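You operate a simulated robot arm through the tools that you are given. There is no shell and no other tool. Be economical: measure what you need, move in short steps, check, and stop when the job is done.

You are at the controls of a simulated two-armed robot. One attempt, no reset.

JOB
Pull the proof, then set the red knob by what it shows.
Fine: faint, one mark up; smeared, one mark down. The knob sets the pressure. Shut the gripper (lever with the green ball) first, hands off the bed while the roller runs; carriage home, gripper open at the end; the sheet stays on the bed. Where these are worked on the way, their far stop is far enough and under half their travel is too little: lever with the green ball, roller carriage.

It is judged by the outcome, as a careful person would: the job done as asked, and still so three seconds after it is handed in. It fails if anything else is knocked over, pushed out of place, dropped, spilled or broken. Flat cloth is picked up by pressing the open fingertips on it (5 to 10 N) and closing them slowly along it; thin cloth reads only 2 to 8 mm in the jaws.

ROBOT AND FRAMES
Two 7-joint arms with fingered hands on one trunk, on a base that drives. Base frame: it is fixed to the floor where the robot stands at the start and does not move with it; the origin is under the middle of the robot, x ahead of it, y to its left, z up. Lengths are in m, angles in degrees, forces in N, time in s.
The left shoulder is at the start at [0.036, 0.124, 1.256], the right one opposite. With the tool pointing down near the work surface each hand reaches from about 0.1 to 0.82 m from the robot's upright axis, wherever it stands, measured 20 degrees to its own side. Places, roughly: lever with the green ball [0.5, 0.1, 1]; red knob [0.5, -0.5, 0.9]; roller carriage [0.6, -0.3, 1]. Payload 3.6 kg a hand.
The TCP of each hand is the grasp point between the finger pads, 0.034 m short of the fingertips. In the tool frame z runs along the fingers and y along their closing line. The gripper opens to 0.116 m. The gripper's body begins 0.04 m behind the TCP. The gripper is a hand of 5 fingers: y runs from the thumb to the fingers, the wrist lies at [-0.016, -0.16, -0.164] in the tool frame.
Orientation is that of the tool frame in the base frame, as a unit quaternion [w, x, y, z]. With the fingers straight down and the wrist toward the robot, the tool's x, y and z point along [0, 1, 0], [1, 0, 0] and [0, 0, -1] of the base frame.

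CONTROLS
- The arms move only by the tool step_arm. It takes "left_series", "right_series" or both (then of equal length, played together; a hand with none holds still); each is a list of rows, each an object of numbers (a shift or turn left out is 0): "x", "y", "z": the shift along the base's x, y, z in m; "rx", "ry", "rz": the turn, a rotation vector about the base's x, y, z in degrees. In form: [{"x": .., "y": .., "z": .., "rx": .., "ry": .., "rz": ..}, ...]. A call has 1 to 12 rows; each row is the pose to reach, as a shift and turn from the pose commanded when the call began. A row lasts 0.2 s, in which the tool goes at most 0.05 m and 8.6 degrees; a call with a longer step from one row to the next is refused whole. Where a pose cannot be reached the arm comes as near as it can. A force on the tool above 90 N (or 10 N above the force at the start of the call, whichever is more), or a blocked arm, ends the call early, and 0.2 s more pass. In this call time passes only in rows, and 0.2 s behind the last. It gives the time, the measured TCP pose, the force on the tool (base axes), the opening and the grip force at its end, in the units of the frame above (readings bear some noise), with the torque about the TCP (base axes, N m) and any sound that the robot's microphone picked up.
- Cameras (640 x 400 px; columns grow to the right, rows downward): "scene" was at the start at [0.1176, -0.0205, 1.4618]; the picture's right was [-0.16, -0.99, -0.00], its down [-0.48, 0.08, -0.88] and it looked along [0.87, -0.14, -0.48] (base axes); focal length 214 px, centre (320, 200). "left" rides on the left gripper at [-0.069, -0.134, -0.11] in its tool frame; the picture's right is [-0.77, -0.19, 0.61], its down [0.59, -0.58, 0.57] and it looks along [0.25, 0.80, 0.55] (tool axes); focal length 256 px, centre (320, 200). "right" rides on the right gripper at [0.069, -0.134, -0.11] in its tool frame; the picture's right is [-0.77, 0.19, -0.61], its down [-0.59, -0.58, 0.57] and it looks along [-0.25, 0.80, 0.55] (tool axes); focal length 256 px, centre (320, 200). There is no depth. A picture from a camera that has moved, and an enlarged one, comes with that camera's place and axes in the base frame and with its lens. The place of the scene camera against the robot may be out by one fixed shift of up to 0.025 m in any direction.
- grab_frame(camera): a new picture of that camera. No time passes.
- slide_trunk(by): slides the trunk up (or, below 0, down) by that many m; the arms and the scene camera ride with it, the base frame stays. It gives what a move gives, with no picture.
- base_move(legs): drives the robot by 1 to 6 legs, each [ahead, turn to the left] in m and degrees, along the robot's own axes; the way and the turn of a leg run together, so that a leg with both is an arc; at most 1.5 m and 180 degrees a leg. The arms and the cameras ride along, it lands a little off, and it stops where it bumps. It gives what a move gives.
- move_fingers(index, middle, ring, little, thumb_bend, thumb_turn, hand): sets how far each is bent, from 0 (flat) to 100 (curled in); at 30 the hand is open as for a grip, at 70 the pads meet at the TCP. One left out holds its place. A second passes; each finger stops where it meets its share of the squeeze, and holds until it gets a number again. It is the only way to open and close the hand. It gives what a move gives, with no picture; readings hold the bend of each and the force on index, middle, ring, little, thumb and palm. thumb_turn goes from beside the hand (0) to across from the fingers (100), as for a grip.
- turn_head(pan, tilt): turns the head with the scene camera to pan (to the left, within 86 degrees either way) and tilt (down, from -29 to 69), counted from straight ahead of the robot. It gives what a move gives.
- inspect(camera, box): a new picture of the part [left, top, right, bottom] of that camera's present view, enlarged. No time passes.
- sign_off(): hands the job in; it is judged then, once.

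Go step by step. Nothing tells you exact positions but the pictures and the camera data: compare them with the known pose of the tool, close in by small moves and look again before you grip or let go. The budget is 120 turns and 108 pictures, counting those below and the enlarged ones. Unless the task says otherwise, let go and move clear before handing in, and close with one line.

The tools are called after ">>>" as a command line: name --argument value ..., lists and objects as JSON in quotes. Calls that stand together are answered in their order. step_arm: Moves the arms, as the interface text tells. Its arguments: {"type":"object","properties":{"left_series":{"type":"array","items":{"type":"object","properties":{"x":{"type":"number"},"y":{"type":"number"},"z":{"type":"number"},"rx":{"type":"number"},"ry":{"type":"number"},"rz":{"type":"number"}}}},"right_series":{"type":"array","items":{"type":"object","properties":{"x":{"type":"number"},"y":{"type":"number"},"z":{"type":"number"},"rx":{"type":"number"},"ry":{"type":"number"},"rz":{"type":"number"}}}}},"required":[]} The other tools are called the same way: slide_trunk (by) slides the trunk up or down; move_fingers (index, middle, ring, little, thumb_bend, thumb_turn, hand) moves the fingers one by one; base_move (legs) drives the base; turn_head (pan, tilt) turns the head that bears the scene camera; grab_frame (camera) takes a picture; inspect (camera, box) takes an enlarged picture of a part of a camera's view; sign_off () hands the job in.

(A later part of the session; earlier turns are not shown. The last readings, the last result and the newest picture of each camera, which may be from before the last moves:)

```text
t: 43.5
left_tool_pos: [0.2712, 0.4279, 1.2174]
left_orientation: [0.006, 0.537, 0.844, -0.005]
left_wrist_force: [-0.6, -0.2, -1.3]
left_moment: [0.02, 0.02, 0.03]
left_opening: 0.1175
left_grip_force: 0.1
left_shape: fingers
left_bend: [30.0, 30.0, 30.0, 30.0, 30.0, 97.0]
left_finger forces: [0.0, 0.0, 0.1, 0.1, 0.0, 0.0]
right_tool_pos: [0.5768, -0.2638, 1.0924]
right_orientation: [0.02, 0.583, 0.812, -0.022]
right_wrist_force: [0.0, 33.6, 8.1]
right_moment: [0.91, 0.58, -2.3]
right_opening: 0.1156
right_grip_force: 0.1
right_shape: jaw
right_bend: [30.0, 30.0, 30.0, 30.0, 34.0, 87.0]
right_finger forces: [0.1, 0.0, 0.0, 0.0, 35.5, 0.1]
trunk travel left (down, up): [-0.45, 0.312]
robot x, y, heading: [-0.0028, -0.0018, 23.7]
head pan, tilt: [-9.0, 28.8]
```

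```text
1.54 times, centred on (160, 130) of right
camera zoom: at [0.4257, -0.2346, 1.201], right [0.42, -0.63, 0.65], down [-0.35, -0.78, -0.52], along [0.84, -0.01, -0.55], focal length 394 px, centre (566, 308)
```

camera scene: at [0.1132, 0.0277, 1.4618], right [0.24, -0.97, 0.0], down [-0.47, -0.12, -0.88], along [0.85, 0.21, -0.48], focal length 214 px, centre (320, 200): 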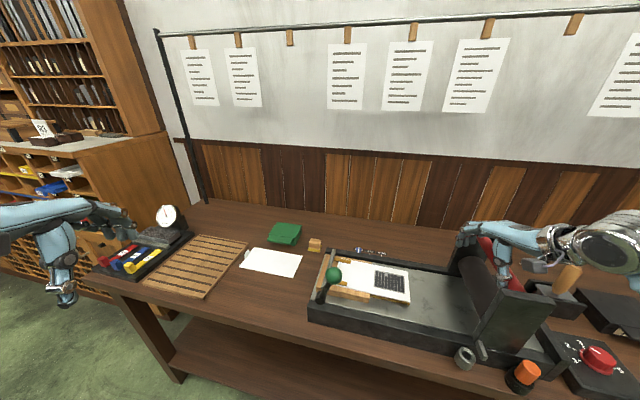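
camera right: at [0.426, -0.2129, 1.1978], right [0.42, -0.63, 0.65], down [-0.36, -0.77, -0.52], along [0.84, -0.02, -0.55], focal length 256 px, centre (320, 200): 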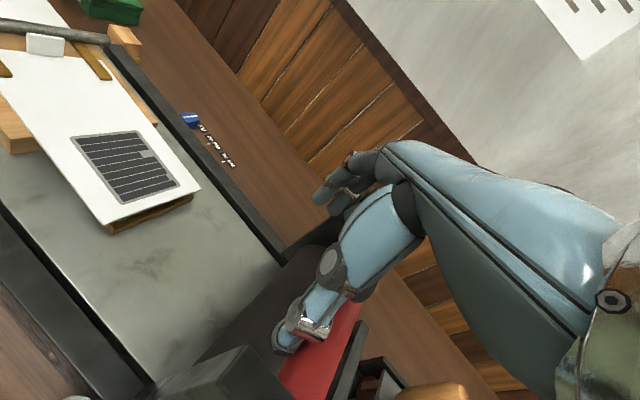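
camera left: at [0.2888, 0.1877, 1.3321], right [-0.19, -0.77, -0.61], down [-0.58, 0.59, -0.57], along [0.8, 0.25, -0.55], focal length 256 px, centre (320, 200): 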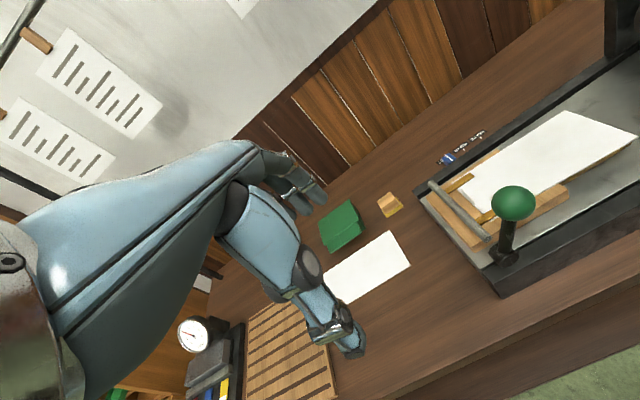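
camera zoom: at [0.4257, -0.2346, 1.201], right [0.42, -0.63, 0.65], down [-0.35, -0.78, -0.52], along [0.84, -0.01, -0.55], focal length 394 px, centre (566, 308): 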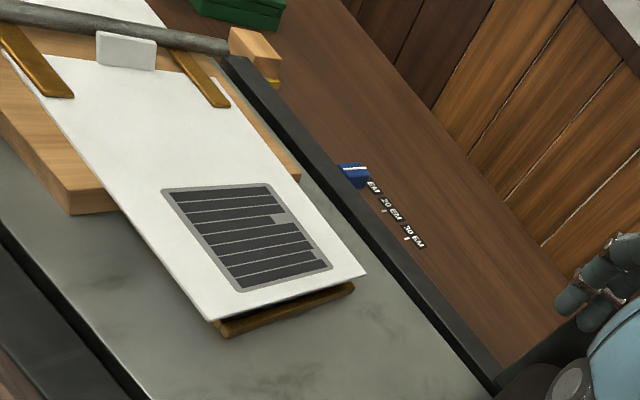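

Carriage is home on its stop, and the printed block is visible. I back off, lift, and bring the right camera over the proof.

>>> step_arm --right_series '[{"y": 0.012}, {"y": 0.024}, {"y": 0.034}, {"y": 0.034, "z": 0.04}, {"y": 0.034, "z": 0.08}, {"y": 0.034, "z": 0.12}, {"x": -0.03, "y": 0.054, "z": 0.14}, {"x": -0.06, "y": 0.08, "z": 0.16}, {"x": -0.09, "y": 0.11, "z": 0.16}]'

>>> grab_frame --camera "right"

>>> inspect --camera "scene" --box '[350, 250, 430, 310]'

```text
t: 45.5
left_tool_pos: [0.2721, 0.4212, 1.2188]
left_orientation: [0.005, 0.537, 0.844, -0.003]
left_wrist_force: [0.0, -0.4, 0.4]
left_moment: [0.02, -0.01, 0.01]
left_opening: 0.1175
left_grip_force: 0.0
left_shape: fingers
left_bend: [30.0, 30.0, 30.0, 30.0, 30.0, 97.0]
left_finger forces: [0.0, 0.1, 0.0, 0.0, 0.0, 0.1]
right_tool_pos: [0.4854, -0.1616, 1.2492]
right_orientation: [0.021, 0.585, 0.811, -0.022]
right_wrist_force: [-0.5, -0.2, -0.7]
right_moment: [-0.02, -0.03, -0.02]
right_opening: 0.1161
right_grip_force: 0.0
right_shape: jaw
right_bend: [30.0, 30.0, 30.0, 30.0, 30.0, 97.0]
right_finger forces: [0.0, 0.0, 0.1, 0.0, 0.0, 0.1]
trunk travel left (down, up): [-0.45, 0.312]
robot x, y, heading: [-0.0052, 0.0009, 23.1]
head pan, tilt: [-9.0, 28.8]
```

```text
47 pictures are left
camera right: at [0.3353, -0.1321, 1.3582], right [0.42, -0.63, 0.65], down [-0.36, -0.77, -0.52], along [0.84, -0.02, -0.55], focal length 256 px, centre (320, 200)
```

right: 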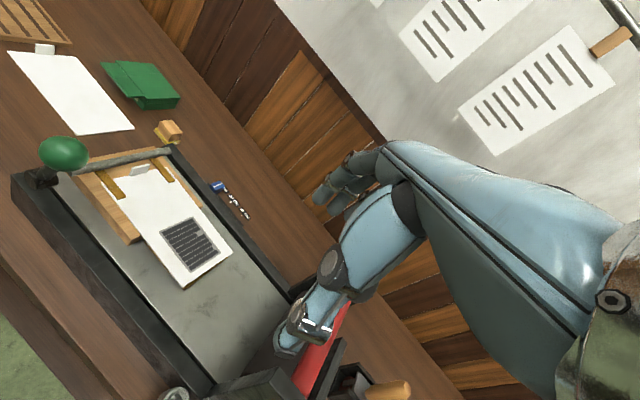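

```text
6.67 times, centred on (390, 280) of scene
camera zoom: at [0.1126, 0.0288, 1.4618], right [0.25, -0.97, 0.0], down [-0.47, -0.12, -0.88], along [0.85, 0.22, -0.48], focal length 1430 px, centre (-147, -333)
```

zoom: 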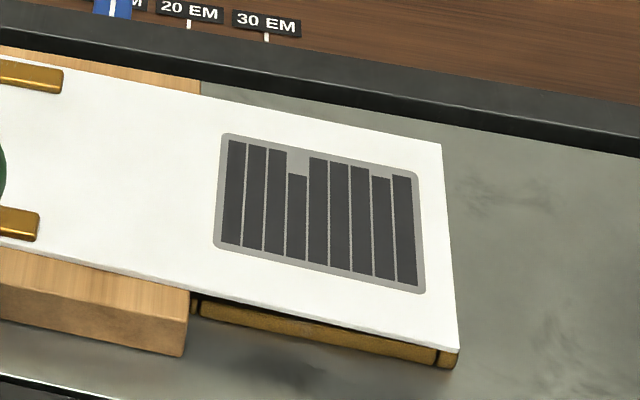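

The proof shows heavy thick bars in a grey halo: smeared, so one mark down. I turn the robot back to heading 0 to read the knob from close up.

>>> base_move --legs '[[0, -23]]'

>>> grab_frame --camera "right"

```text
t: 47.0
left_tool_pos: [0.4145, 0.2827, 1.219]
left_orientation: [0.004, 0.693, 0.721, -0.004]
left_wrist_force: [-1.2, 0.7, -0.8]
left_moment: [-0.02, 0.04, -0.01]
left_opening: 0.1177
left_grip_force: 0.0
left_shape: fingers
left_bend: [30.0, 30.0, 30.0, 30.0, 30.0, 97.0]
left_finger forces: [0.0, 0.0, 0.0, 0.1, 0.0, 0.0]
right_tool_pos: [0.3857, -0.3391, 1.249]
right_orientation: [0.015, 0.733, 0.68, -0.026]
right_wrist_force: [0.8, 0.0, 0.8]
right_moment: [0.0, 0.02, -0.01]
right_opening: 0.116
right_grip_force: 0.1
right_shape: jaw
right_bend: [30.0, 30.0, 30.0, 30.0, 30.0, 97.0]
right_finger forces: [0.0, 0.0, 0.0, 0.0, 0.0, 0.0]
trunk travel left (down, up): [-0.45, 0.312]
robot x, y, heading: [0.0003, -0.0005, 0.3]
head pan, tilt: [-9.0, 28.8]
```

```text
45 pictures are left
camera right: at [0.2584, -0.2533, 1.3579], right [0.14, -0.74, 0.65], down [-0.63, -0.58, -0.52], along [0.76, -0.34, -0.55], focal length 256 px, centre (320, 200)
```

right: 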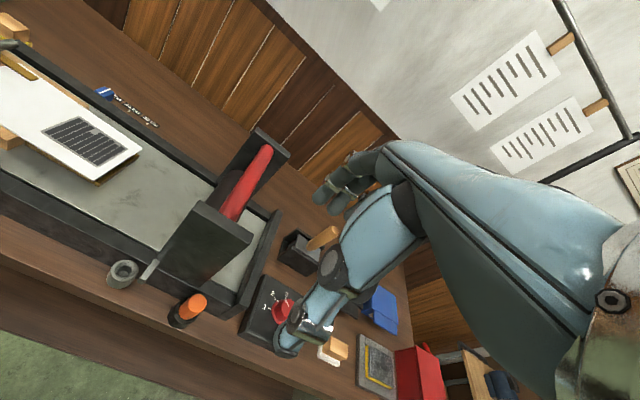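

The knob is near (0.52, −0.52, 0.89). I level the hand, bring it to yaw 0, and move over the knob region to read the marks.

>>> step_arm --right_series '[{"x": 0.02, "y": -0.03, "rx": 0.8, "ry": -0.2, "rz": 1}, {"x": 0.04, "y": -0.06, "rx": 1.6, "ry": -0.5, "rz": 2}, {"x": 0.06, "y": -0.09, "rx": 2.4, "ry": -0.7, "rz": 3}, {"x": 0.08, "y": -0.12, "rx": 3.3, "ry": -1, "rz": 4.3}, {"x": 0.1, "y": -0.15, "rx": 3.3, "ry": -1, "rz": 4.3}, {"x": 0.12, "y": -0.175, "rx": 3.3, "ry": -1, "rz": 4.3}, {"x": 0.141, "y": -0.197, "rx": 3.3, "ry": -1, "rz": 4.3}, {"x": 0.141, "y": -0.197, "z": -0.04, "rx": 3.3, "ry": -1, "rz": 4.3}, {"x": 0.141, "y": -0.197, "z": -0.08, "rx": 3.3, "ry": -1, "rz": 4.3}, {"x": 0.141, "y": -0.197, "z": -0.12, "rx": 3.3, "ry": -1, "rz": 4.3}, {"x": 0.141, "y": -0.197, "z": -0.16, "rx": 3.3, "ry": -1, "rz": 4.3}, {"x": 0.141, "y": -0.197, "z": -0.2, "rx": 3.3, "ry": -1, "rz": 4.3}]'

>>> grab_frame --camera "right"

>>> inspect --camera "right" --box '[140, 220, 300, 360]'

```text
t: 49.6
left_tool_pos: [0.4134, 0.2834, 1.2188]
left_orientation: [0.004, 0.693, 0.721, -0.004]
left_wrist_force: [-0.2, -0.2, -1.1]
left_moment: [-0.01, -0.03, -0.04]
left_opening: 0.1177
left_grip_force: 0.1
left_shape: fingers
left_bend: [30.0, 30.0, 30.0, 30.0, 30.0, 97.0]
left_finger forces: [0.0, 0.1, 0.0, 0.0, 0.0, 0.0]
right_tool_pos: [0.5267, -0.5367, 1.0497]
right_orientation: [0.0, 0.708, 0.706, 0.001]
right_wrist_force: [-0.5, 0.2, 0.1]
right_moment: [0.02, -0.02, 0.03]
right_opening: 0.1158
right_grip_force: 0.1
right_shape: jaw
right_bend: [30.0, 30.0, 30.0, 30.0, 30.0, 97.0]
right_finger forces: [0.0, 0.1, 0.0, 0.0, 0.0, 0.0]
trunk travel left (down, up): [-0.45, 0.312]
robot x, y, heading: [0.0027, 0.0007, 0.2]
head pan, tilt: [-9.0, 28.8]
```

```text
44 pictures are left
camera right: at [0.3916, -0.4669, 1.1593], right [0.18, -0.77, 0.61], down [-0.58, -0.59, -0.57], along [0.8, -0.25, -0.55], focal length 256 px, centre (320, 200)
```

right: 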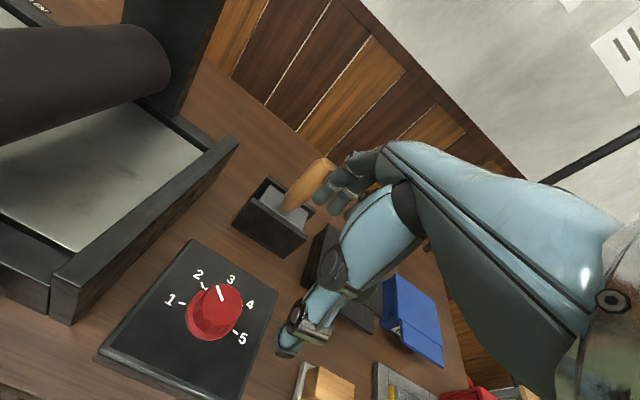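

```text
2.86 times, centred on (220, 290) of right
camera zoom: at [0.3916, -0.4669, 1.1593], right [0.18, -0.77, 0.61], down [-0.58, -0.59, -0.57], along [0.8, -0.25, -0.55], focal length 731 px, centre (606, -57)
```

zoom: 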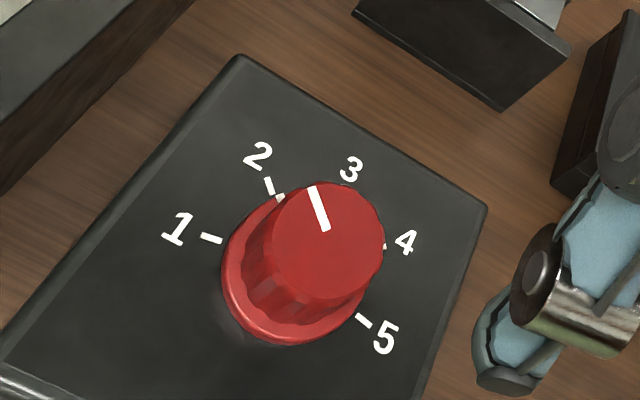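

The skirt tick points at 2; marks are about 50° apart, so I need to turn it ~50° counter-clockwise to 1. The knob centre is near (0.517, −0.516). I pre-turn the hand −30° and go down part way.

>>> step_arm --right_series '[{"x": -0.005, "y": 0.01, "rz": -7.5}, {"x": -0.01, "y": 0.02, "rz": -15}, {"x": -0.01, "y": 0.02, "rz": -22.5}, {"x": -0.01, "y": 0.02, "rz": -30}, {"x": -0.01, "y": 0.02, "rz": -30, "z": -0.04}, {"x": -0.01, "y": 0.02, "rz": -30, "z": -0.075}]'

>>> grab_frame --camera "right"

>>> inspect --camera "scene" --box '[400, 220, 540, 320]'

```text
t: 51.0
left_tool_pos: [0.4137, 0.2825, 1.2195]
left_orientation: [0.005, 0.693, 0.721, -0.003]
left_wrist_force: [0.1, -0.5, 0.3]
left_moment: [0.01, 0.0, 0.04]
left_opening: 0.1177
left_grip_force: 0.2
left_shape: fingers
left_bend: [30.0, 30.0, 30.0, 30.0, 30.0, 97.0]
left_finger forces: [0.1, 0.0, 0.0, 0.0, 0.0, 0.1]
right_tool_pos: [0.5154, -0.5161, 0.9743]
right_orientation: [0.001, 0.867, 0.499, 0.001]
right_wrist_force: [0.0, -0.3, -0.7]
right_moment: [0.0, -0.01, 0.01]
right_opening: 0.1159
right_grip_force: 0.1
right_shape: jaw
right_bend: [30.0, 30.0, 30.0, 30.0, 30.0, 97.0]
right_finger forces: [0.0, 0.0, 0.0, 0.0, 0.0, 0.1]
trunk travel left (down, up): [-0.45, 0.312]
robot x, y, heading: [-0.0032, -0.0014, 0.5]
head pan, tilt: [-9.0, 28.8]
```

```text
42 pictures are left
camera right: at [0.4342, -0.3885, 1.0851], right [-0.23, -0.76, 0.61], down [-0.79, -0.22, -0.57], along [0.57, -0.61, -0.55], focal length 256 px, centre (320, 200)
```

right: 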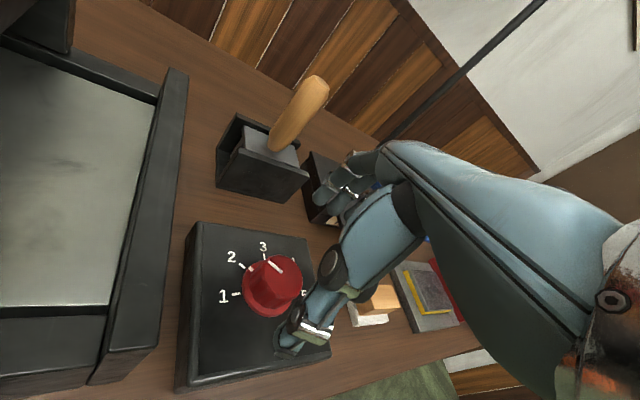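

```text
4.00 times, centred on (470, 270) of scene
camera zoom: at [0.1177, -0.0196, 1.4618], right [-0.15, -0.99, 0.0], down [-0.48, 0.07, -0.88], along [0.87, -0.13, -0.48], focal length 858 px, centre (-280, -80)
```

zoom: 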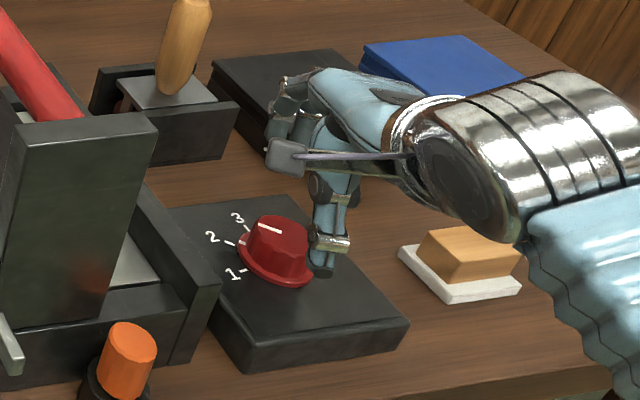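

Refined: knob centre (0.526, −0.520), its top at z≈0.885. I adjust and lower to z≈0.905, then check.

>>> step_arm --right_series '[{"x": 0.0106, "y": -0.004, "z": -0.01}, {"x": 0.0106, "y": -0.004, "z": -0.04}, {"x": 0.0106, "y": -0.004, "z": -0.069}]'

>>> grab_frame --camera "right"

>>> inspect --camera "scene" --box '[400, 220, 540, 320]'

```text
t: 51.8
left_tool_pos: [0.4138, 0.2854, 1.2195]
left_orientation: [0.004, 0.693, 0.721, -0.004]
left_wrist_force: [0.6, -0.7, 0.8]
left_moment: [-0.03, -0.04, -0.01]
left_opening: 0.1177
left_grip_force: 0.1
left_shape: fingers
left_bend: [30.0, 30.0, 30.0, 30.0, 30.0, 97.0]
left_finger forces: [0.1, 0.1, 0.0, 0.1, 0.0, 0.1]
right_tool_pos: [0.5276, -0.5187, 0.9078]
right_orientation: [0.003, 0.866, 0.5, 0.002]
right_wrist_force: [2.1, -0.9, 7.2]
right_moment: [0.18, 0.36, -0.02]
right_opening: 0.116
right_grip_force: 0.0
right_shape: jaw
right_bend: [30.0, 30.0, 30.0, 30.0, 30.0, 97.0]
right_finger forces: [0.0, 0.7, 0.0, 0.1, 7.1, 0.0]
trunk travel left (down, up): [-0.45, 0.312]
robot x, y, heading: [-0.0012, 0.002, 0.2]
head pan, tilt: [-9.0, 28.8]
```

```text
40 pictures are left
camera right: at [0.4449, -0.3917, 1.0184], right [-0.23, -0.76, 0.61], down [-0.79, -0.22, -0.57], along [0.57, -0.61, -0.55], focal length 256 px, centre (320, 200)
```

right: 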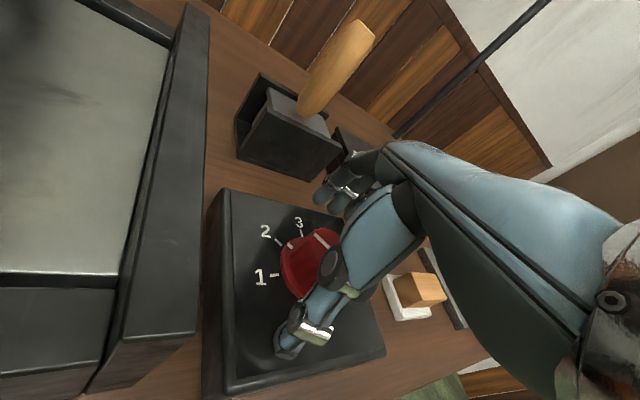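

```text
4.00 times, centred on (470, 270) of scene
camera zoom: at [0.1169, -0.0186, 1.462], right [-0.15, -0.99, 0.0], down [-0.48, 0.07, -0.88], along [0.87, -0.13, -0.48], focal length 858 px, centre (-280, -80)
```

zoom: 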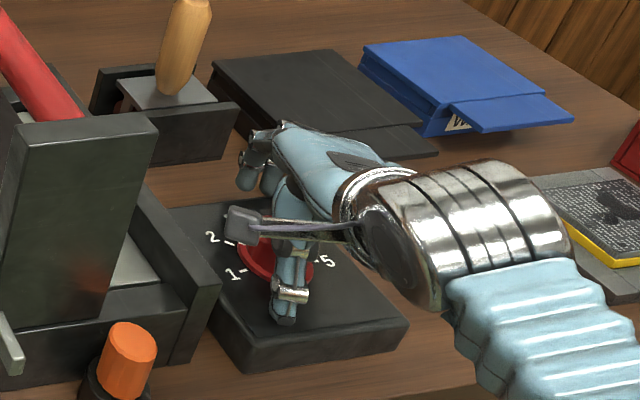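

The thumb just touches the plate (7 N). I raise 5 mm and close thumb, index and middle onto the knob.

>>> step_arm --right_series '[{"z": 0.005}]'

>>> move_fingers --hand "right" --index 55 --middle 55 --thumb_bend 55

>>> grab_frame --camera "right"

```text
t: 52.2
left_tool_pos: [0.4138, 0.2852, 1.2196]
left_orientation: [0.004, 0.693, 0.721, -0.004]
left_wrist_force: [0.2, 0.5, -0.1]
left_moment: [-0.01, -0.01, -0.01]
left_opening: 0.1174
left_grip_force: 0.2
left_shape: fingers
left_bend: [30.0, 30.0, 30.0, 30.0, 30.0, 97.0]
left_finger forces: [0.0, 0.0, 0.0, 0.0, 0.0, 0.0]
right_tool_pos: [0.5276, -0.5184, 0.9092]
right_orientation: [0.0, 0.866, 0.5, 0.001]
right_wrist_force: [1.7, -0.1, -0.2]
right_moment: [0.05, -0.01, 0.05]
right_opening: 0.1158
right_grip_force: 0.1
right_shape: jaw
right_bend: [30.0, 30.0, 30.0, 30.0, 30.0, 97.0]
right_finger forces: [0.0, 1.7, 0.0, 0.0, 0.1, 0.0]
trunk travel left (down, up): [-0.45, 0.312]
robot x, y, heading: [-0.0016, -0.0017, 0.3]
head pan, tilt: [-9.0, 28.8]
```

```text
t: 53.2
left_tool_pos: [0.4122, 0.2854, 1.2185]
left_orientation: [0.005, 0.693, 0.721, -0.005]
left_wrist_force: [0.2, 0.1, 0.0]
left_moment: [-0.06, 0.02, 0.02]
left_opening: 0.1174
left_grip_force: 0.1
left_shape: fingers
left_bend: [30.0, 30.0, 30.0, 30.0, 30.0, 97.0]
left_finger forces: [0.1, 0.0, 0.0, 0.0, 0.0, 0.1]
right_tool_pos: [0.5259, -0.5177, 0.9139]
right_orientation: [0.004, 0.866, 0.5, 0.002]
right_wrist_force: [-3.0, 3.6, 19.4]
right_moment: [-0.11, -0.6, -0.07]
right_opening: 0.0567
right_grip_force: 13.6
right_shape: fingers
right_bend: [54.0, 55.0, 30.0, 30.0, 52.0, 97.0]
right_finger forces: [15.1, 2.9, 0.0, 0.0, 9.7, 0.0]
trunk travel left (down, up): [-0.45, 0.312]
robot x, y, heading: [-0.0017, 0.0028, 0.4]
head pan, tilt: [-9.0, 28.8]
```

```text
38 pictures are left
camera right: at [0.4433, -0.3907, 1.0241], right [-0.23, -0.76, 0.61], down [-0.79, -0.22, -0.57], along [0.57, -0.61, -0.55], focal length 256 px, centre (320, 200)
```

right: 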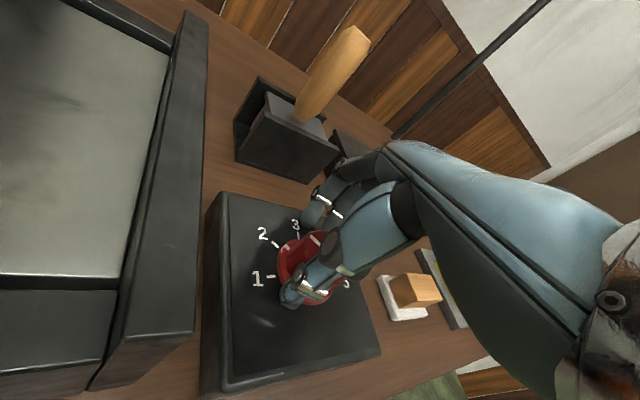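

Closing pushes the tips down onto the skirt (19 N up). I raise a few mm and re-read.

>>> step_arm --right_series '[{"z": 0.004}, {"z": 0.008}]'

>>> inspect --camera "right" --box '[200, 180, 400, 340]'

```text
t: 53.8
left_tool_pos: [0.4142, 0.2835, 1.2202]
left_orientation: [0.004, 0.693, 0.721, -0.005]
left_wrist_force: [-0.3, 0.4, -0.5]
left_moment: [0.01, -0.01, -0.02]
left_opening: 0.1175
left_grip_force: 0.0
left_shape: fingers
left_bend: [30.0, 30.0, 30.0, 30.0, 30.0, 97.0]
left_finger forces: [0.0, 0.1, 0.0, 0.0, 0.0, 0.0]
right_tool_pos: [0.5249, -0.5187, 0.9161]
right_orientation: [-0.002, 0.866, 0.5, -0.002]
right_wrist_force: [-3.7, 4.7, -0.1]
right_moment: [-0.01, -0.19, -0.04]
right_opening: 0.0515
right_grip_force: 4.6
right_shape: fingers
right_bend: [54.0, 55.0, 30.0, 30.0, 53.0, 97.0]
right_finger forces: [3.2, 0.1, 0.0, 0.0, 6.4, 0.0]
trunk travel left (down, up): [-0.45, 0.312]
robot x, y, heading: [0.003, 0.0003, 0.5]
head pan, tilt: [-9.0, 28.8]
```

```text
2.50 times, centred on (300, 260) of right
camera zoom: at [0.4437, -0.391, 1.0273], right [-0.22, -0.76, 0.61], down [-0.8, -0.22, -0.56], along [0.56, -0.61, -0.56], focal length 640 px, centre (370, 50)
```

zoom: 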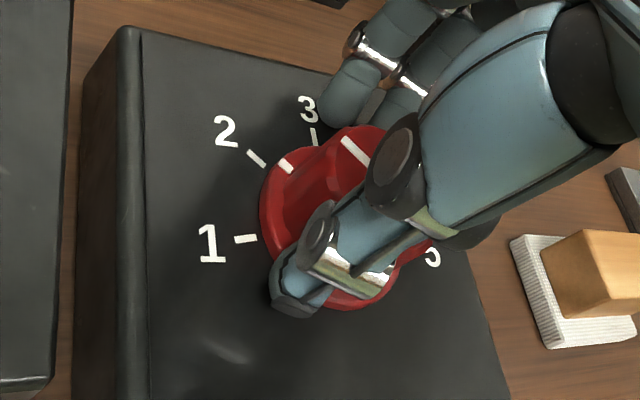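

Good contact now on thumb and index. I tighten somewhat.

>>> move_fingers --hand "right" --index 60 --middle 62 --thumb_bend 58

>>> inspect --camera "right" --box '[200, 180, 400, 340]'

```text
t: 54.8
left_tool_pos: [0.4145, 0.2845, 1.2189]
left_orientation: [0.004, 0.693, 0.721, -0.005]
left_wrist_force: [0.3, -0.6, -0.1]
left_moment: [0.05, -0.02, 0.0]
left_opening: 0.1176
left_grip_force: 0.0
left_shape: fingers
left_bend: [30.0, 30.0, 30.0, 30.0, 30.0, 97.0]
left_finger forces: [0.0, 0.0, 0.1, 0.0, 0.1, 0.0]
right_tool_pos: [0.5254, -0.5183, 0.9189]
right_orientation: [0.0, 0.866, 0.5, 0.001]
right_wrist_force: [-7.9, 8.4, -6.1]
right_moment: [0.09, 0.07, -0.1]
right_opening: 0.0427
right_grip_force: 6.1
right_shape: fingers
right_bend: [60.0, 62.0, 30.0, 30.0, 53.0, 96.0]
right_finger forces: [0.0, 0.0, 0.0, 0.0, 11.4, 0.1]
trunk travel left (down, up): [-0.45, 0.312]
robot x, y, heading: [-0.0017, -0.0015, 0.5]
head pan, tilt: [-9.0, 28.8]
```

```text
2.50 times, centred on (300, 260) of right
camera zoom: at [0.4437, -0.3914, 1.0297], right [-0.22, -0.76, 0.61], down [-0.79, -0.22, -0.57], along [0.57, -0.61, -0.55], focal length 640 px, centre (370, 50)
```

zoom: 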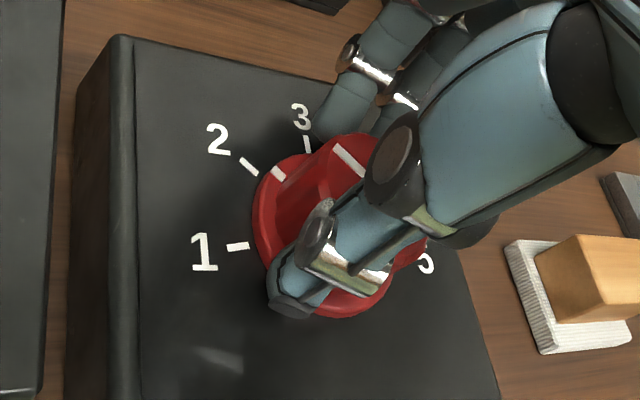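

Only the thumb bears; I shift the hand back along the pinch line by ~1 cm so the fingers meet the knob's far side.

>>> step_arm --right_series '[{"x": -0.003, "y": 0.002}, {"x": -0.006, "y": 0.0035}, {"x": -0.009, "y": 0.005}]'

>>> inspect --camera "right" --box '[200, 180, 400, 340]'

```text
t: 55.6
left_tool_pos: [0.4151, 0.2845, 1.219]
left_orientation: [0.003, 0.692, 0.721, -0.003]
left_wrist_force: [0.7, 0.1, -0.7]
left_moment: [-0.01, 0.02, 0.0]
left_opening: 0.1178
left_grip_force: 0.0
left_shape: fingers
left_bend: [30.0, 30.0, 30.0, 30.0, 30.0, 97.0]
left_finger forces: [0.0, 0.0, 0.0, 0.0, 0.0, 0.1]
right_tool_pos: [0.5207, -0.514, 0.9201]
right_orientation: [0.003, 0.866, 0.499, 0.002]
right_wrist_force: [3.3, -2.0, 0.0]
right_moment: [-0.06, -0.13, -0.01]
right_opening: 0.0365
right_grip_force: 3.3
right_shape: fingers
right_bend: [60.0, 59.0, 30.0, 30.0, 56.0, 97.0]
right_finger forces: [0.2, 5.1, 0.0, 0.0, 1.9, 0.0]
trunk travel left (down, up): [-0.45, 0.312]
robot x, y, heading: [-0.0006, -0.0001, 0.6]
head pan, tilt: [-9.0, 28.8]
```

```text
2.50 times, centred on (300, 260) of right
camera zoom: at [0.4369, -0.3872, 1.0302], right [-0.23, -0.76, 0.61], down [-0.79, -0.22, -0.57], along [0.57, -0.61, -0.55], focal length 640 px, centre (370, 50)
```

zoom: 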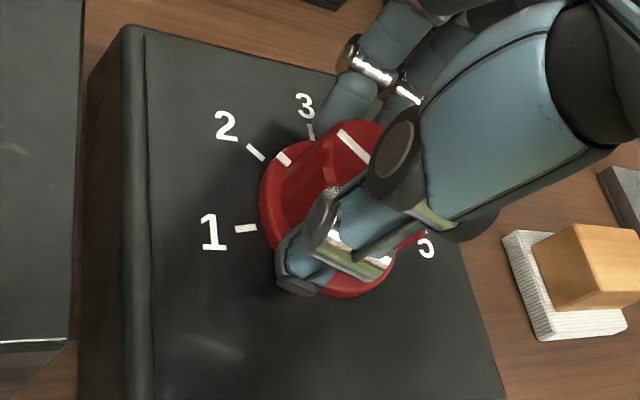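

Now thumb and middle finger oppose each other across the knob. I squeeze more firmly.

>>> move_fingers --hand "right" --index 66 --middle 68 --ring 60 --thumb_bend 66

>>> inspect --camera "right" --box '[200, 180, 400, 340]'

```text
t: 56.6
left_tool_pos: [0.4146, 0.2824, 1.2185]
left_orientation: [0.005, 0.692, 0.722, -0.004]
left_wrist_force: [0.1, -0.4, -0.3]
left_moment: [0.03, 0.01, -0.02]
left_opening: 0.1177
left_grip_force: 0.1
left_shape: fingers
left_bend: [30.0, 30.0, 30.0, 30.0, 30.0, 97.0]
left_finger forces: [0.1, 0.0, 0.0, 0.0, 0.0, 0.0]
right_tool_pos: [0.5194, -0.5143, 0.9193]
right_orientation: [0.003, 0.866, 0.5, 0.001]
right_wrist_force: [5.1, -2.2, 4.4]
right_moment: [-0.07, -0.11, -0.02]
right_opening: 0.0323
right_grip_force: 16.1
right_shape: fingers
right_bend: [62.0, 59.0, 60.0, 30.0, 60.0, 97.0]
right_finger forces: [7.3, 11.2, 0.0, 0.0, 13.9, 0.1]
trunk travel left (down, up): [-0.45, 0.312]
robot x, y, heading: [0.0001, 0.0005, 0.3]
head pan, tilt: [-9.0, 28.8]
```

```text
2.50 times, centred on (300, 260) of right
camera zoom: at [0.4361, -0.3868, 1.0299], right [-0.23, -0.76, 0.61], down [-0.79, -0.22, -0.57], along [0.57, -0.61, -0.55], focal length 640 px, centre (370, 50)
```

zoom: 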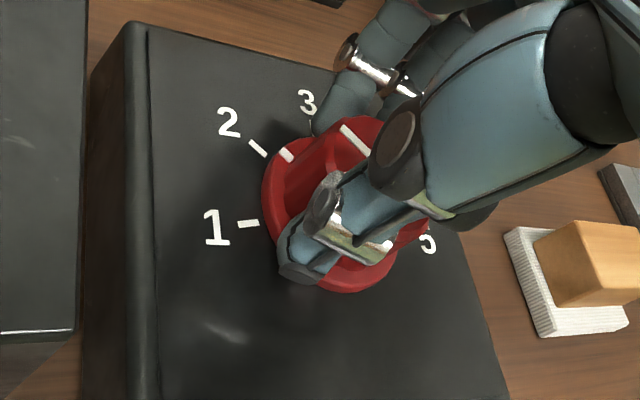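

A firm three-point grip. I turn 24° counter-clockwise first and check.

>>> step_arm --right_series '[{"rz": 6}, {"rz": 12}, {"rz": 18}, {"rz": 24}]'

>>> inspect --camera "right" --box '[200, 180, 400, 340]'

>>> inspect --camera "scene" --box '[420, 240, 520, 310]'

```text
t: 57.6
left_tool_pos: [0.414, 0.2841, 1.2186]
left_orientation: [0.005, 0.693, 0.721, -0.004]
left_wrist_force: [-0.4, 0.2, -0.3]
left_moment: [-0.01, 0.0, 0.02]
left_opening: 0.1174
left_grip_force: 0.1
left_shape: fingers
left_bend: [30.0, 30.0, 30.0, 30.0, 30.0, 97.0]
left_finger forces: [0.1, 0.1, 0.0, 0.0, 0.0, 0.1]
right_tool_pos: [0.5185, -0.5124, 0.9187]
right_orientation: [0.0, 0.743, 0.669, 0.001]
right_wrist_force: [0.7, 2.6, 7.4]
right_moment: [0.05, -0.03, -0.01]
right_opening: 0.0323
right_grip_force: 16.0
right_shape: fingers
right_bend: [62.0, 59.0, 60.0, 30.0, 61.0, 96.0]
right_finger forces: [6.7, 9.9, 0.1, 0.1, 16.0, 0.0]
trunk travel left (down, up): [-0.45, 0.312]
robot x, y, heading: [-0.0044, 0.0011, 0.1]
head pan, tilt: [-9.0, 28.8]
```

```text
2.50 times, centred on (300, 260) of right
camera zoom: at [0.3907, -0.4305, 1.0298], right [0.1, -0.78, 0.61], down [-0.63, -0.53, -0.57], along [0.77, -0.33, -0.55], focal length 640 px, centre (370, 50)
```

zoom: 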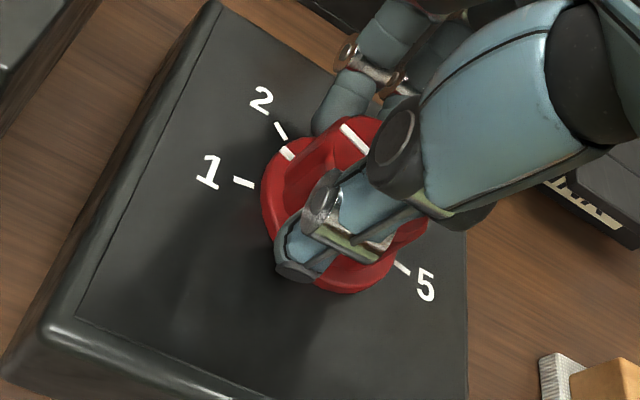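

```text
5.71 times, centred on (470, 275) of scene
camera zoom: at [0.1169, -0.0186, 1.4619], right [-0.15, -0.99, 0.0], down [-0.48, 0.07, -0.88], along [0.87, -0.13, -0.48], focal length 1226 px, centre (-537, -229)
```

zoom: 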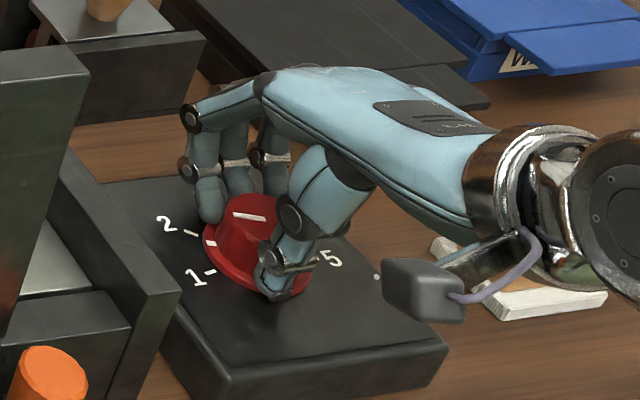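

The knob follows: its tick is midway between 2 and 1. I turn on by 24°.

>>> step_arm --right_series '[{"rz": 6}, {"rz": 12}, {"rz": 18}, {"rz": 24}]'

>>> inspect --camera "right" --box '[200, 180, 400, 340]'

>>> inspect --camera "scene" --box '[420, 240, 520, 310]'

```text
t: 58.6
left_tool_pos: [0.4134, 0.2861, 1.2203]
left_orientation: [0.005, 0.693, 0.721, -0.004]
left_wrist_force: [-0.3, -0.8, 0.4]
left_moment: [-0.05, -0.02, 0.02]
left_opening: 0.1176
left_grip_force: 0.1
left_shape: fingers
left_bend: [30.0, 30.0, 30.0, 30.0, 30.0, 97.0]
left_finger forces: [0.0, 0.0, 0.1, 0.0, 0.1, 0.0]
right_tool_pos: [0.5165, -0.5136, 0.9203]
right_orientation: [0.002, 0.587, 0.81, 0.002]
right_wrist_force: [-0.9, 6.5, 5.2]
right_moment: [0.18, 0.11, -0.04]
right_opening: 0.0323
right_grip_force: 16.9
right_shape: fingers
right_bend: [62.0, 59.0, 60.0, 30.0, 61.0, 95.0]
right_finger forces: [7.1, 9.2, 0.0, 0.0, 17.2, 0.0]
trunk travel left (down, up): [-0.45, 0.312]
robot x, y, heading: [0.002, -0.0017, 0.6]
head pan, tilt: [-9.0, 28.8]
```

```text
2.50 times, centred on (300, 260) of right
camera zoom: at [0.3675, -0.4888, 1.0299], right [0.41, -0.67, 0.61], down [-0.36, -0.74, -0.57], along [0.83, 0.01, -0.55], focal length 640 px, centre (370, 50)
```

zoom: 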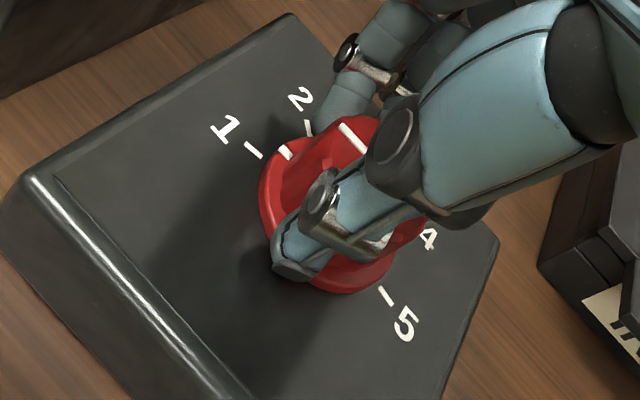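

```text
5.71 times, centred on (470, 275) of scene
camera zoom: at [0.1165, -0.0179, 1.4619], right [-0.15, -0.99, 0.0], down [-0.48, 0.07, -0.88], along [0.87, -0.13, -0.48], focal length 1226 px, centre (-537, -229)
```

zoom: 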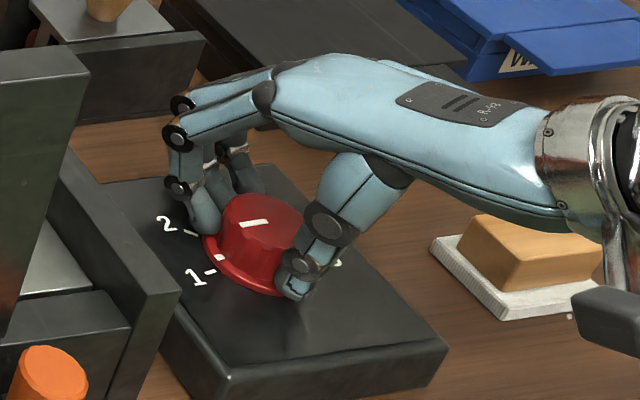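

Nearly at 1, short by about 3–4°. I add 3.5° and look again.

>>> step_arm --right_series '[{"rz": 2}, {"rz": 3.5}]'

>>> inspect --camera "right" --box '[200, 180, 400, 340]'

```text
t: 59.2
left_tool_pos: [0.4134, 0.285, 1.2191]
left_orientation: [0.006, 0.693, 0.721, -0.005]
left_wrist_force: [-0.4, 0.9, 0.5]
left_moment: [-0.01, 0.01, 0.03]
left_opening: 0.1176
left_grip_force: 0.0
left_shape: fingers
left_bend: [30.0, 30.0, 30.0, 30.0, 30.0, 97.0]
left_finger forces: [0.0, 0.0, 0.1, 0.0, 0.0, 0.1]
right_tool_pos: [0.5172, -0.5142, 0.9189]
right_orientation: [0.001, 0.563, 0.826, 0.001]
right_wrist_force: [-4.7, 8.5, 5.3]
right_moment: [0.2, 0.2, -0.01]
right_opening: 0.0322
right_grip_force: 17.2
right_shape: fingers
right_bend: [62.0, 59.0, 60.0, 30.0, 60.0, 95.0]
right_finger forces: [7.2, 8.6, 0.0, 0.0, 18.7, 0.0]
trunk travel left (down, up): [-0.45, 0.312]
robot x, y, heading: [0.0007, -0.0001, 0.5]
head pan, tilt: [-9.0, 28.8]
```

```text
2.50 times, centred on (300, 260) of right
camera zoom: at [0.3662, -0.4978, 1.0299], right [0.45, -0.65, 0.61], down [-0.32, -0.76, -0.57], along [0.83, 0.06, -0.55], focal length 640 px, centre (370, 50)
```

zoom: 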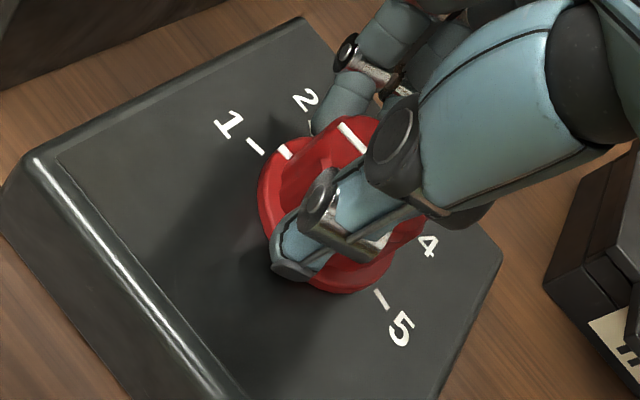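

It now lines up with 1 like it did with 2 before. I release and lift for an unobstructed look.

>>> move_fingers --hand "right" --index 30 --middle 30 --ring 30 --thumb_bend 30

>>> step_arm --right_series '[{"z": 0.03}, {"z": 0.07}, {"z": 0.1, "rz": -8}, {"z": 0.13, "rz": -16, "y": -0.01}, {"z": 0.13, "rz": -22, "y": -0.022, "x": 0.01}]'

>>> grab_frame --camera "right"

>>> inspect --camera "right" --box '[140, 220, 300, 360]'

>>> inspect --camera "scene" --box '[420, 255, 500, 305]'

```text
t: 60.2
left_tool_pos: [0.4137, 0.2839, 1.2201]
left_orientation: [0.004, 0.692, 0.721, -0.005]
left_wrist_force: [0.1, -0.7, 0.6]
left_moment: [0.02, 0.0, -0.01]
left_opening: 0.1178
left_grip_force: 0.1
left_shape: fingers
left_bend: [30.0, 30.0, 30.0, 30.0, 30.0, 97.0]
left_finger forces: [0.0, 0.0, 0.0, 0.1, 0.0, 0.0]
right_tool_pos: [0.5178, -0.5134, 0.9182]
right_orientation: [0.001, 0.563, 0.827, 0.001]
right_wrist_force: [-0.3, -0.3, 0.0]
right_moment: [-0.03, -0.01, 0.02]
right_opening: 0.1171
right_grip_force: 0.0
right_shape: fingers
right_bend: [30.0, 30.0, 30.0, 30.0, 30.0, 97.0]
right_finger forces: [0.0, 0.0, 0.1, 0.1, 0.0, 0.0]
trunk travel left (down, up): [-0.45, 0.312]
robot x, y, heading: [0.0012, -0.0007, 0.6]
head pan, tilt: [-9.0, 28.8]
```

```text
t: 61.4
left_tool_pos: [0.415, 0.284, 1.2197]
left_orientation: [0.005, 0.692, 0.721, -0.004]
left_wrist_force: [-0.7, 0.1, 0.5]
left_moment: [0.0, 0.0, -0.01]
left_opening: 0.1178
left_grip_force: 0.1
left_shape: fingers
left_bend: [30.0, 30.0, 30.0, 30.0, 30.0, 97.0]
left_finger forces: [0.0, 0.0, 0.0, 0.0, 0.1, 0.0]
right_tool_pos: [0.529, -0.5366, 1.0493]
right_orientation: [0.001, 0.711, 0.703, 0.001]
right_wrist_force: [0.3, 0.1, 0.0]
right_moment: [0.02, 0.05, -0.03]
right_opening: 0.1173
right_grip_force: 0.1
right_shape: fingers
right_bend: [30.0, 30.0, 30.0, 30.0, 30.0, 97.0]
right_finger forces: [0.0, 0.0, 0.1, 0.0, 0.1, 0.1]
trunk travel left (down, up): [-0.45, 0.312]
robot x, y, heading: [-0.0003, 0.0001, 0.3]
head pan, tilt: [-9.0, 28.8]
```

```text
28 pictures are left
camera right: at [0.3944, -0.4651, 1.1596], right [0.18, -0.77, 0.61], down [-0.58, -0.58, -0.57], along [0.79, -0.26, -0.55], focal length 256 px, centre (320, 200)
```

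right: 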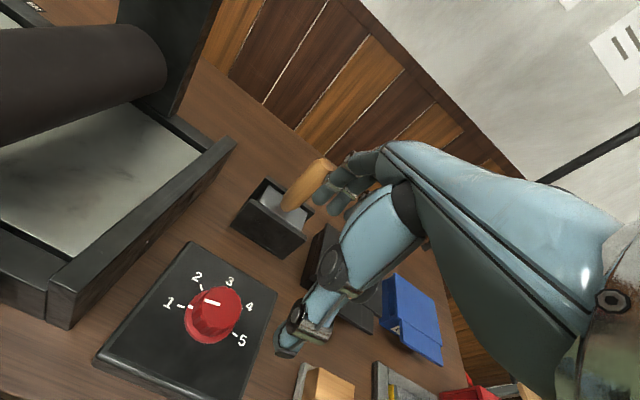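

```text
2.86 times, centred on (220, 290) of right
camera zoom: at [0.3944, -0.4651, 1.1596], right [0.18, -0.77, 0.61], down [-0.58, -0.58, -0.57], along [0.79, -0.26, -0.55], focal length 731 px, centre (606, -57)
```

zoom: 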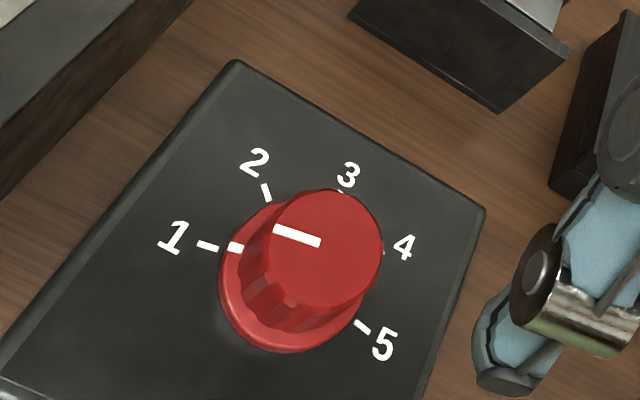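

```text
8.00 times, centred on (460, 280) of scene
camera zoom: at [0.118, -0.0197, 1.4617], right [-0.15, -0.99, 0.0], down [-0.48, 0.07, -0.88], along [0.87, -0.13, -0.48], focal length 1716 px, centre (-800, -440)
```

zoom: 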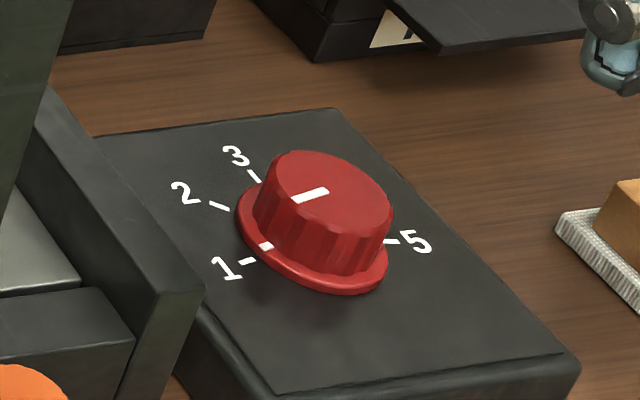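

The knob stands at 1. Now the left hand goes above the green ball (about (0.48, 0.09, 1.026)) to open the gripper; the right hand lifts clear.

>>> step_arm --left_series '[{"x": 0.011, "y": -0.033, "rz": -0.8}, {"x": 0.022, "y": -0.066, "rz": -1.6}, {"x": 0.033, "y": -0.099, "z": -0.01, "rz": -2.3}, {"x": 0.044, "y": -0.132, "z": -0.03, "rz": -2.3}, {"x": 0.055, "y": -0.165, "z": -0.05, "rz": -2.3}, {"x": 0.066, "y": -0.196, "z": -0.07, "rz": -2.3}]' --right_series '[{"z": 0.03}, {"z": 0.06}, {"z": 0.09}, {"z": 0.12}, {"z": 0.15}, {"z": 0.16}]'

>>> grab_frame --camera "left"

```text
t: 62.8
left_tool_pos: [0.4809, 0.0863, 1.1472]
left_orientation: [0.003, 0.707, 0.708, -0.003]
left_wrist_force: [0.3, -0.7, 0.1]
left_moment: [0.03, 0.01, 0.0]
left_opening: 0.1174
left_grip_force: 0.1
left_shape: fingers
left_bend: [30.0, 30.0, 30.0, 30.0, 30.0, 97.0]
left_finger forces: [0.0, 0.0, 0.0, 0.0, 0.1, 0.0]
right_tool_pos: [0.5283, -0.5379, 1.2068]
right_orientation: [0.0, 0.711, 0.703, 0.001]
right_wrist_force: [0.3, -1.3, 0.6]
right_moment: [0.01, 0.0, 0.01]
right_opening: 0.1172
right_grip_force: 0.1
right_shape: fingers
right_bend: [30.0, 30.0, 30.0, 30.0, 30.0, 97.0]
right_finger forces: [0.1, 0.1, 0.0, 0.1, 0.0, 0.0]
trunk travel left (down, up): [-0.45, 0.312]
robot x, y, heading: [0.0, -0.0038, 0.3]
head pan, tilt: [-9.0, 28.8]
```

```text
25 pictures are left
camera left: at [0.3478, 0.0187, 1.2582], right [-0.19, -0.78, -0.6], down [-0.58, 0.58, -0.57], along [0.8, 0.24, -0.56], focal length 256 px, centre (320, 200)
```

left: 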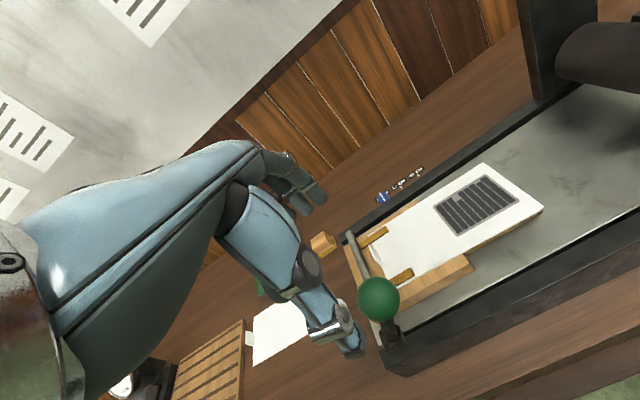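

The ball is at (0.483, 0.090, 1.026) as expected. I lower around it so that the index lies on its right side.

>>> step_arm --left_series '[{"x": -0.005, "y": -0.003, "z": -0.04}, {"x": -0.005, "y": -0.004, "z": -0.08}, {"x": -0.005, "y": -0.004, "z": -0.12}]'

>>> move_fingers --hand "left" --index 66 --middle 66 --thumb_bend 62

>>> grab_frame --camera "left"

```text
t: 63.6
left_tool_pos: [0.4749, 0.0832, 1.0289]
left_orientation: [0.003, 0.707, 0.707, -0.004]
left_wrist_force: [1.4, -0.1, 0.9]
left_moment: [0.04, 0.0, -0.01]
left_opening: 0.1176
left_grip_force: 0.0
left_shape: fingers
left_bend: [30.0, 30.0, 30.0, 30.0, 30.0, 97.0]
left_finger forces: [0.1, 0.0, 0.0, 0.1, 0.0, 0.0]
right_tool_pos: [0.5294, -0.5359, 1.2076]
right_orientation: [0.001, 0.71, 0.704, 0.001]
right_wrist_force: [-0.4, -0.5, -0.6]
right_moment: [-0.01, 0.03, 0.03]
right_opening: 0.1174
right_grip_force: 0.0
right_shape: fingers
right_bend: [30.0, 30.0, 30.0, 30.0, 30.0, 97.0]
right_finger forces: [0.1, 0.0, 0.0, 0.0, 0.1, 0.1]
trunk travel left (down, up): [-0.45, 0.312]
robot x, y, heading: [0.0006, 0.001, 0.5]
head pan, tilt: [-9.0, 28.8]
```

```text
t: 64.6
left_tool_pos: [0.4754, 0.0843, 1.0298]
left_orientation: [0.005, 0.707, 0.707, -0.004]
left_wrist_force: [2.6, -0.8, -0.9]
left_moment: [0.0, -0.07, -0.02]
left_opening: 0.0198
left_grip_force: 1.5
left_shape: fingers
left_bend: [66.0, 64.0, 30.0, 30.0, 62.0, 97.0]
left_finger forces: [0.1, 2.9, 0.0, 0.1, 0.0, 0.0]
right_tool_pos: [0.5293, -0.5369, 1.2077]
right_orientation: [0.001, 0.71, 0.704, 0.001]
right_wrist_force: [-0.1, 0.9, -0.2]
right_moment: [0.04, 0.02, -0.01]
right_opening: 0.1175
right_grip_force: 0.1
right_shape: fingers
right_bend: [30.0, 30.0, 30.0, 30.0, 30.0, 97.0]
right_finger forces: [0.0, 0.1, 0.1, 0.0, 0.1, 0.1]
trunk travel left (down, up): [-0.45, 0.312]
robot x, y, heading: [-0.0019, -0.0027, 0.4]
head pan, tilt: [-9.0, 28.8]
```

```text
24 pictures are left
camera left: at [0.3418, 0.0159, 1.1401], right [-0.19, -0.78, -0.6], down [-0.58, 0.58, -0.57], along [0.8, 0.24, -0.56], focal length 256 px, centre (320, 200)
```

left: 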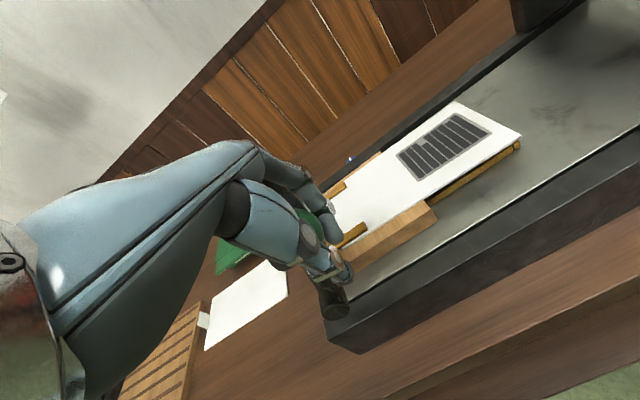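

Index and thumb close on the right side of the ball, like a hook. I move along the arc to the left.

>>> move_fingers --hand "left" --index 75 --thumb_bend 70

>>> step_arm --left_series '[{"y": 0.01, "z": 0.003}, {"y": 0.02, "z": 0.005}, {"y": 0.03, "z": 0.006}, {"y": 0.04, "z": 0.005}]'

>>> grab_frame --camera "left"

```text
t: 65.6
left_tool_pos: [0.4753, 0.083, 1.0293]
left_orientation: [0.004, 0.707, 0.707, -0.004]
left_wrist_force: [1.3, -1.6, -4.2]
left_moment: [-0.01, -0.06, -0.09]
left_opening: 0.0
left_grip_force: 4.7
left_shape: fingers
left_bend: [73.0, 64.0, 30.0, 30.0, 68.0, 97.0]
left_finger forces: [5.4, 1.9, 0.0, 0.0, 2.2, 0.1]
right_tool_pos: [0.5289, -0.5362, 1.2089]
right_orientation: [0.001, 0.71, 0.704, 0.001]
right_wrist_force: [-0.7, 1.1, 0.3]
right_moment: [-0.03, -0.05, 0.0]
right_opening: 0.1172
right_grip_force: 0.0
right_shape: fingers
right_bend: [30.0, 30.0, 30.0, 30.0, 30.0, 97.0]
right_finger forces: [0.0, 0.1, 0.0, 0.0, 0.1, 0.0]
trunk travel left (down, up): [-0.45, 0.312]
robot x, y, heading: [0.0022, 0.0019, 0.3]
head pan, tilt: [-9.0, 28.8]
```

```text
t: 66.6
left_tool_pos: [0.475, 0.1233, 1.0345]
left_orientation: [0.005, 0.707, 0.707, -0.005]
left_wrist_force: [3.1, -3.0, -0.3]
left_moment: [-0.14, -0.13, -0.07]
left_opening: 0.0001
left_grip_force: 2.1
left_shape: fingers
left_bend: [74.0, 64.0, 30.0, 30.0, 69.0, 97.0]
left_finger forces: [0.0, 4.1, 0.0, 0.0, 0.0, 0.1]
right_tool_pos: [0.5288, -0.5378, 1.2076]
right_orientation: [0.001, 0.71, 0.705, 0.001]
right_wrist_force: [-0.3, -0.1, 0.2]
right_moment: [0.0, 0.01, 0.04]
right_opening: 0.1175
right_grip_force: 0.0
right_shape: fingers
right_bend: [30.0, 30.0, 30.0, 30.0, 30.0, 97.0]
right_finger forces: [0.0, 0.0, 0.0, 0.0, 0.0, 0.1]
trunk travel left (down, up): [-0.45, 0.312]
robot x, y, heading: [-0.0008, 0.0022, 0.5]
head pan, tilt: [-9.0, 28.8]
```

```text
23 pictures are left
camera left: at [0.3424, 0.056, 1.1447], right [-0.19, -0.78, -0.6], down [-0.58, 0.58, -0.57], along [0.8, 0.24, -0.56], focal length 256 px, centre (320, 200)
```

left: 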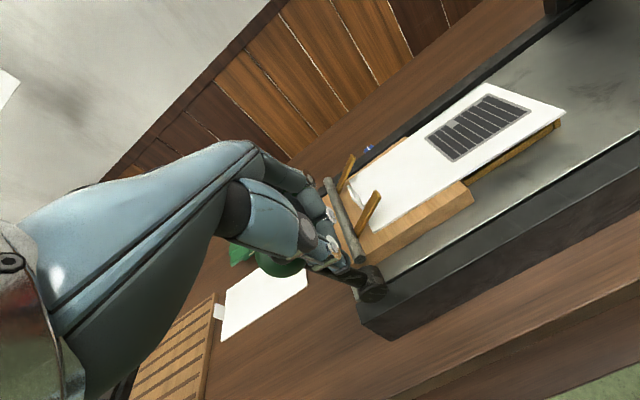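

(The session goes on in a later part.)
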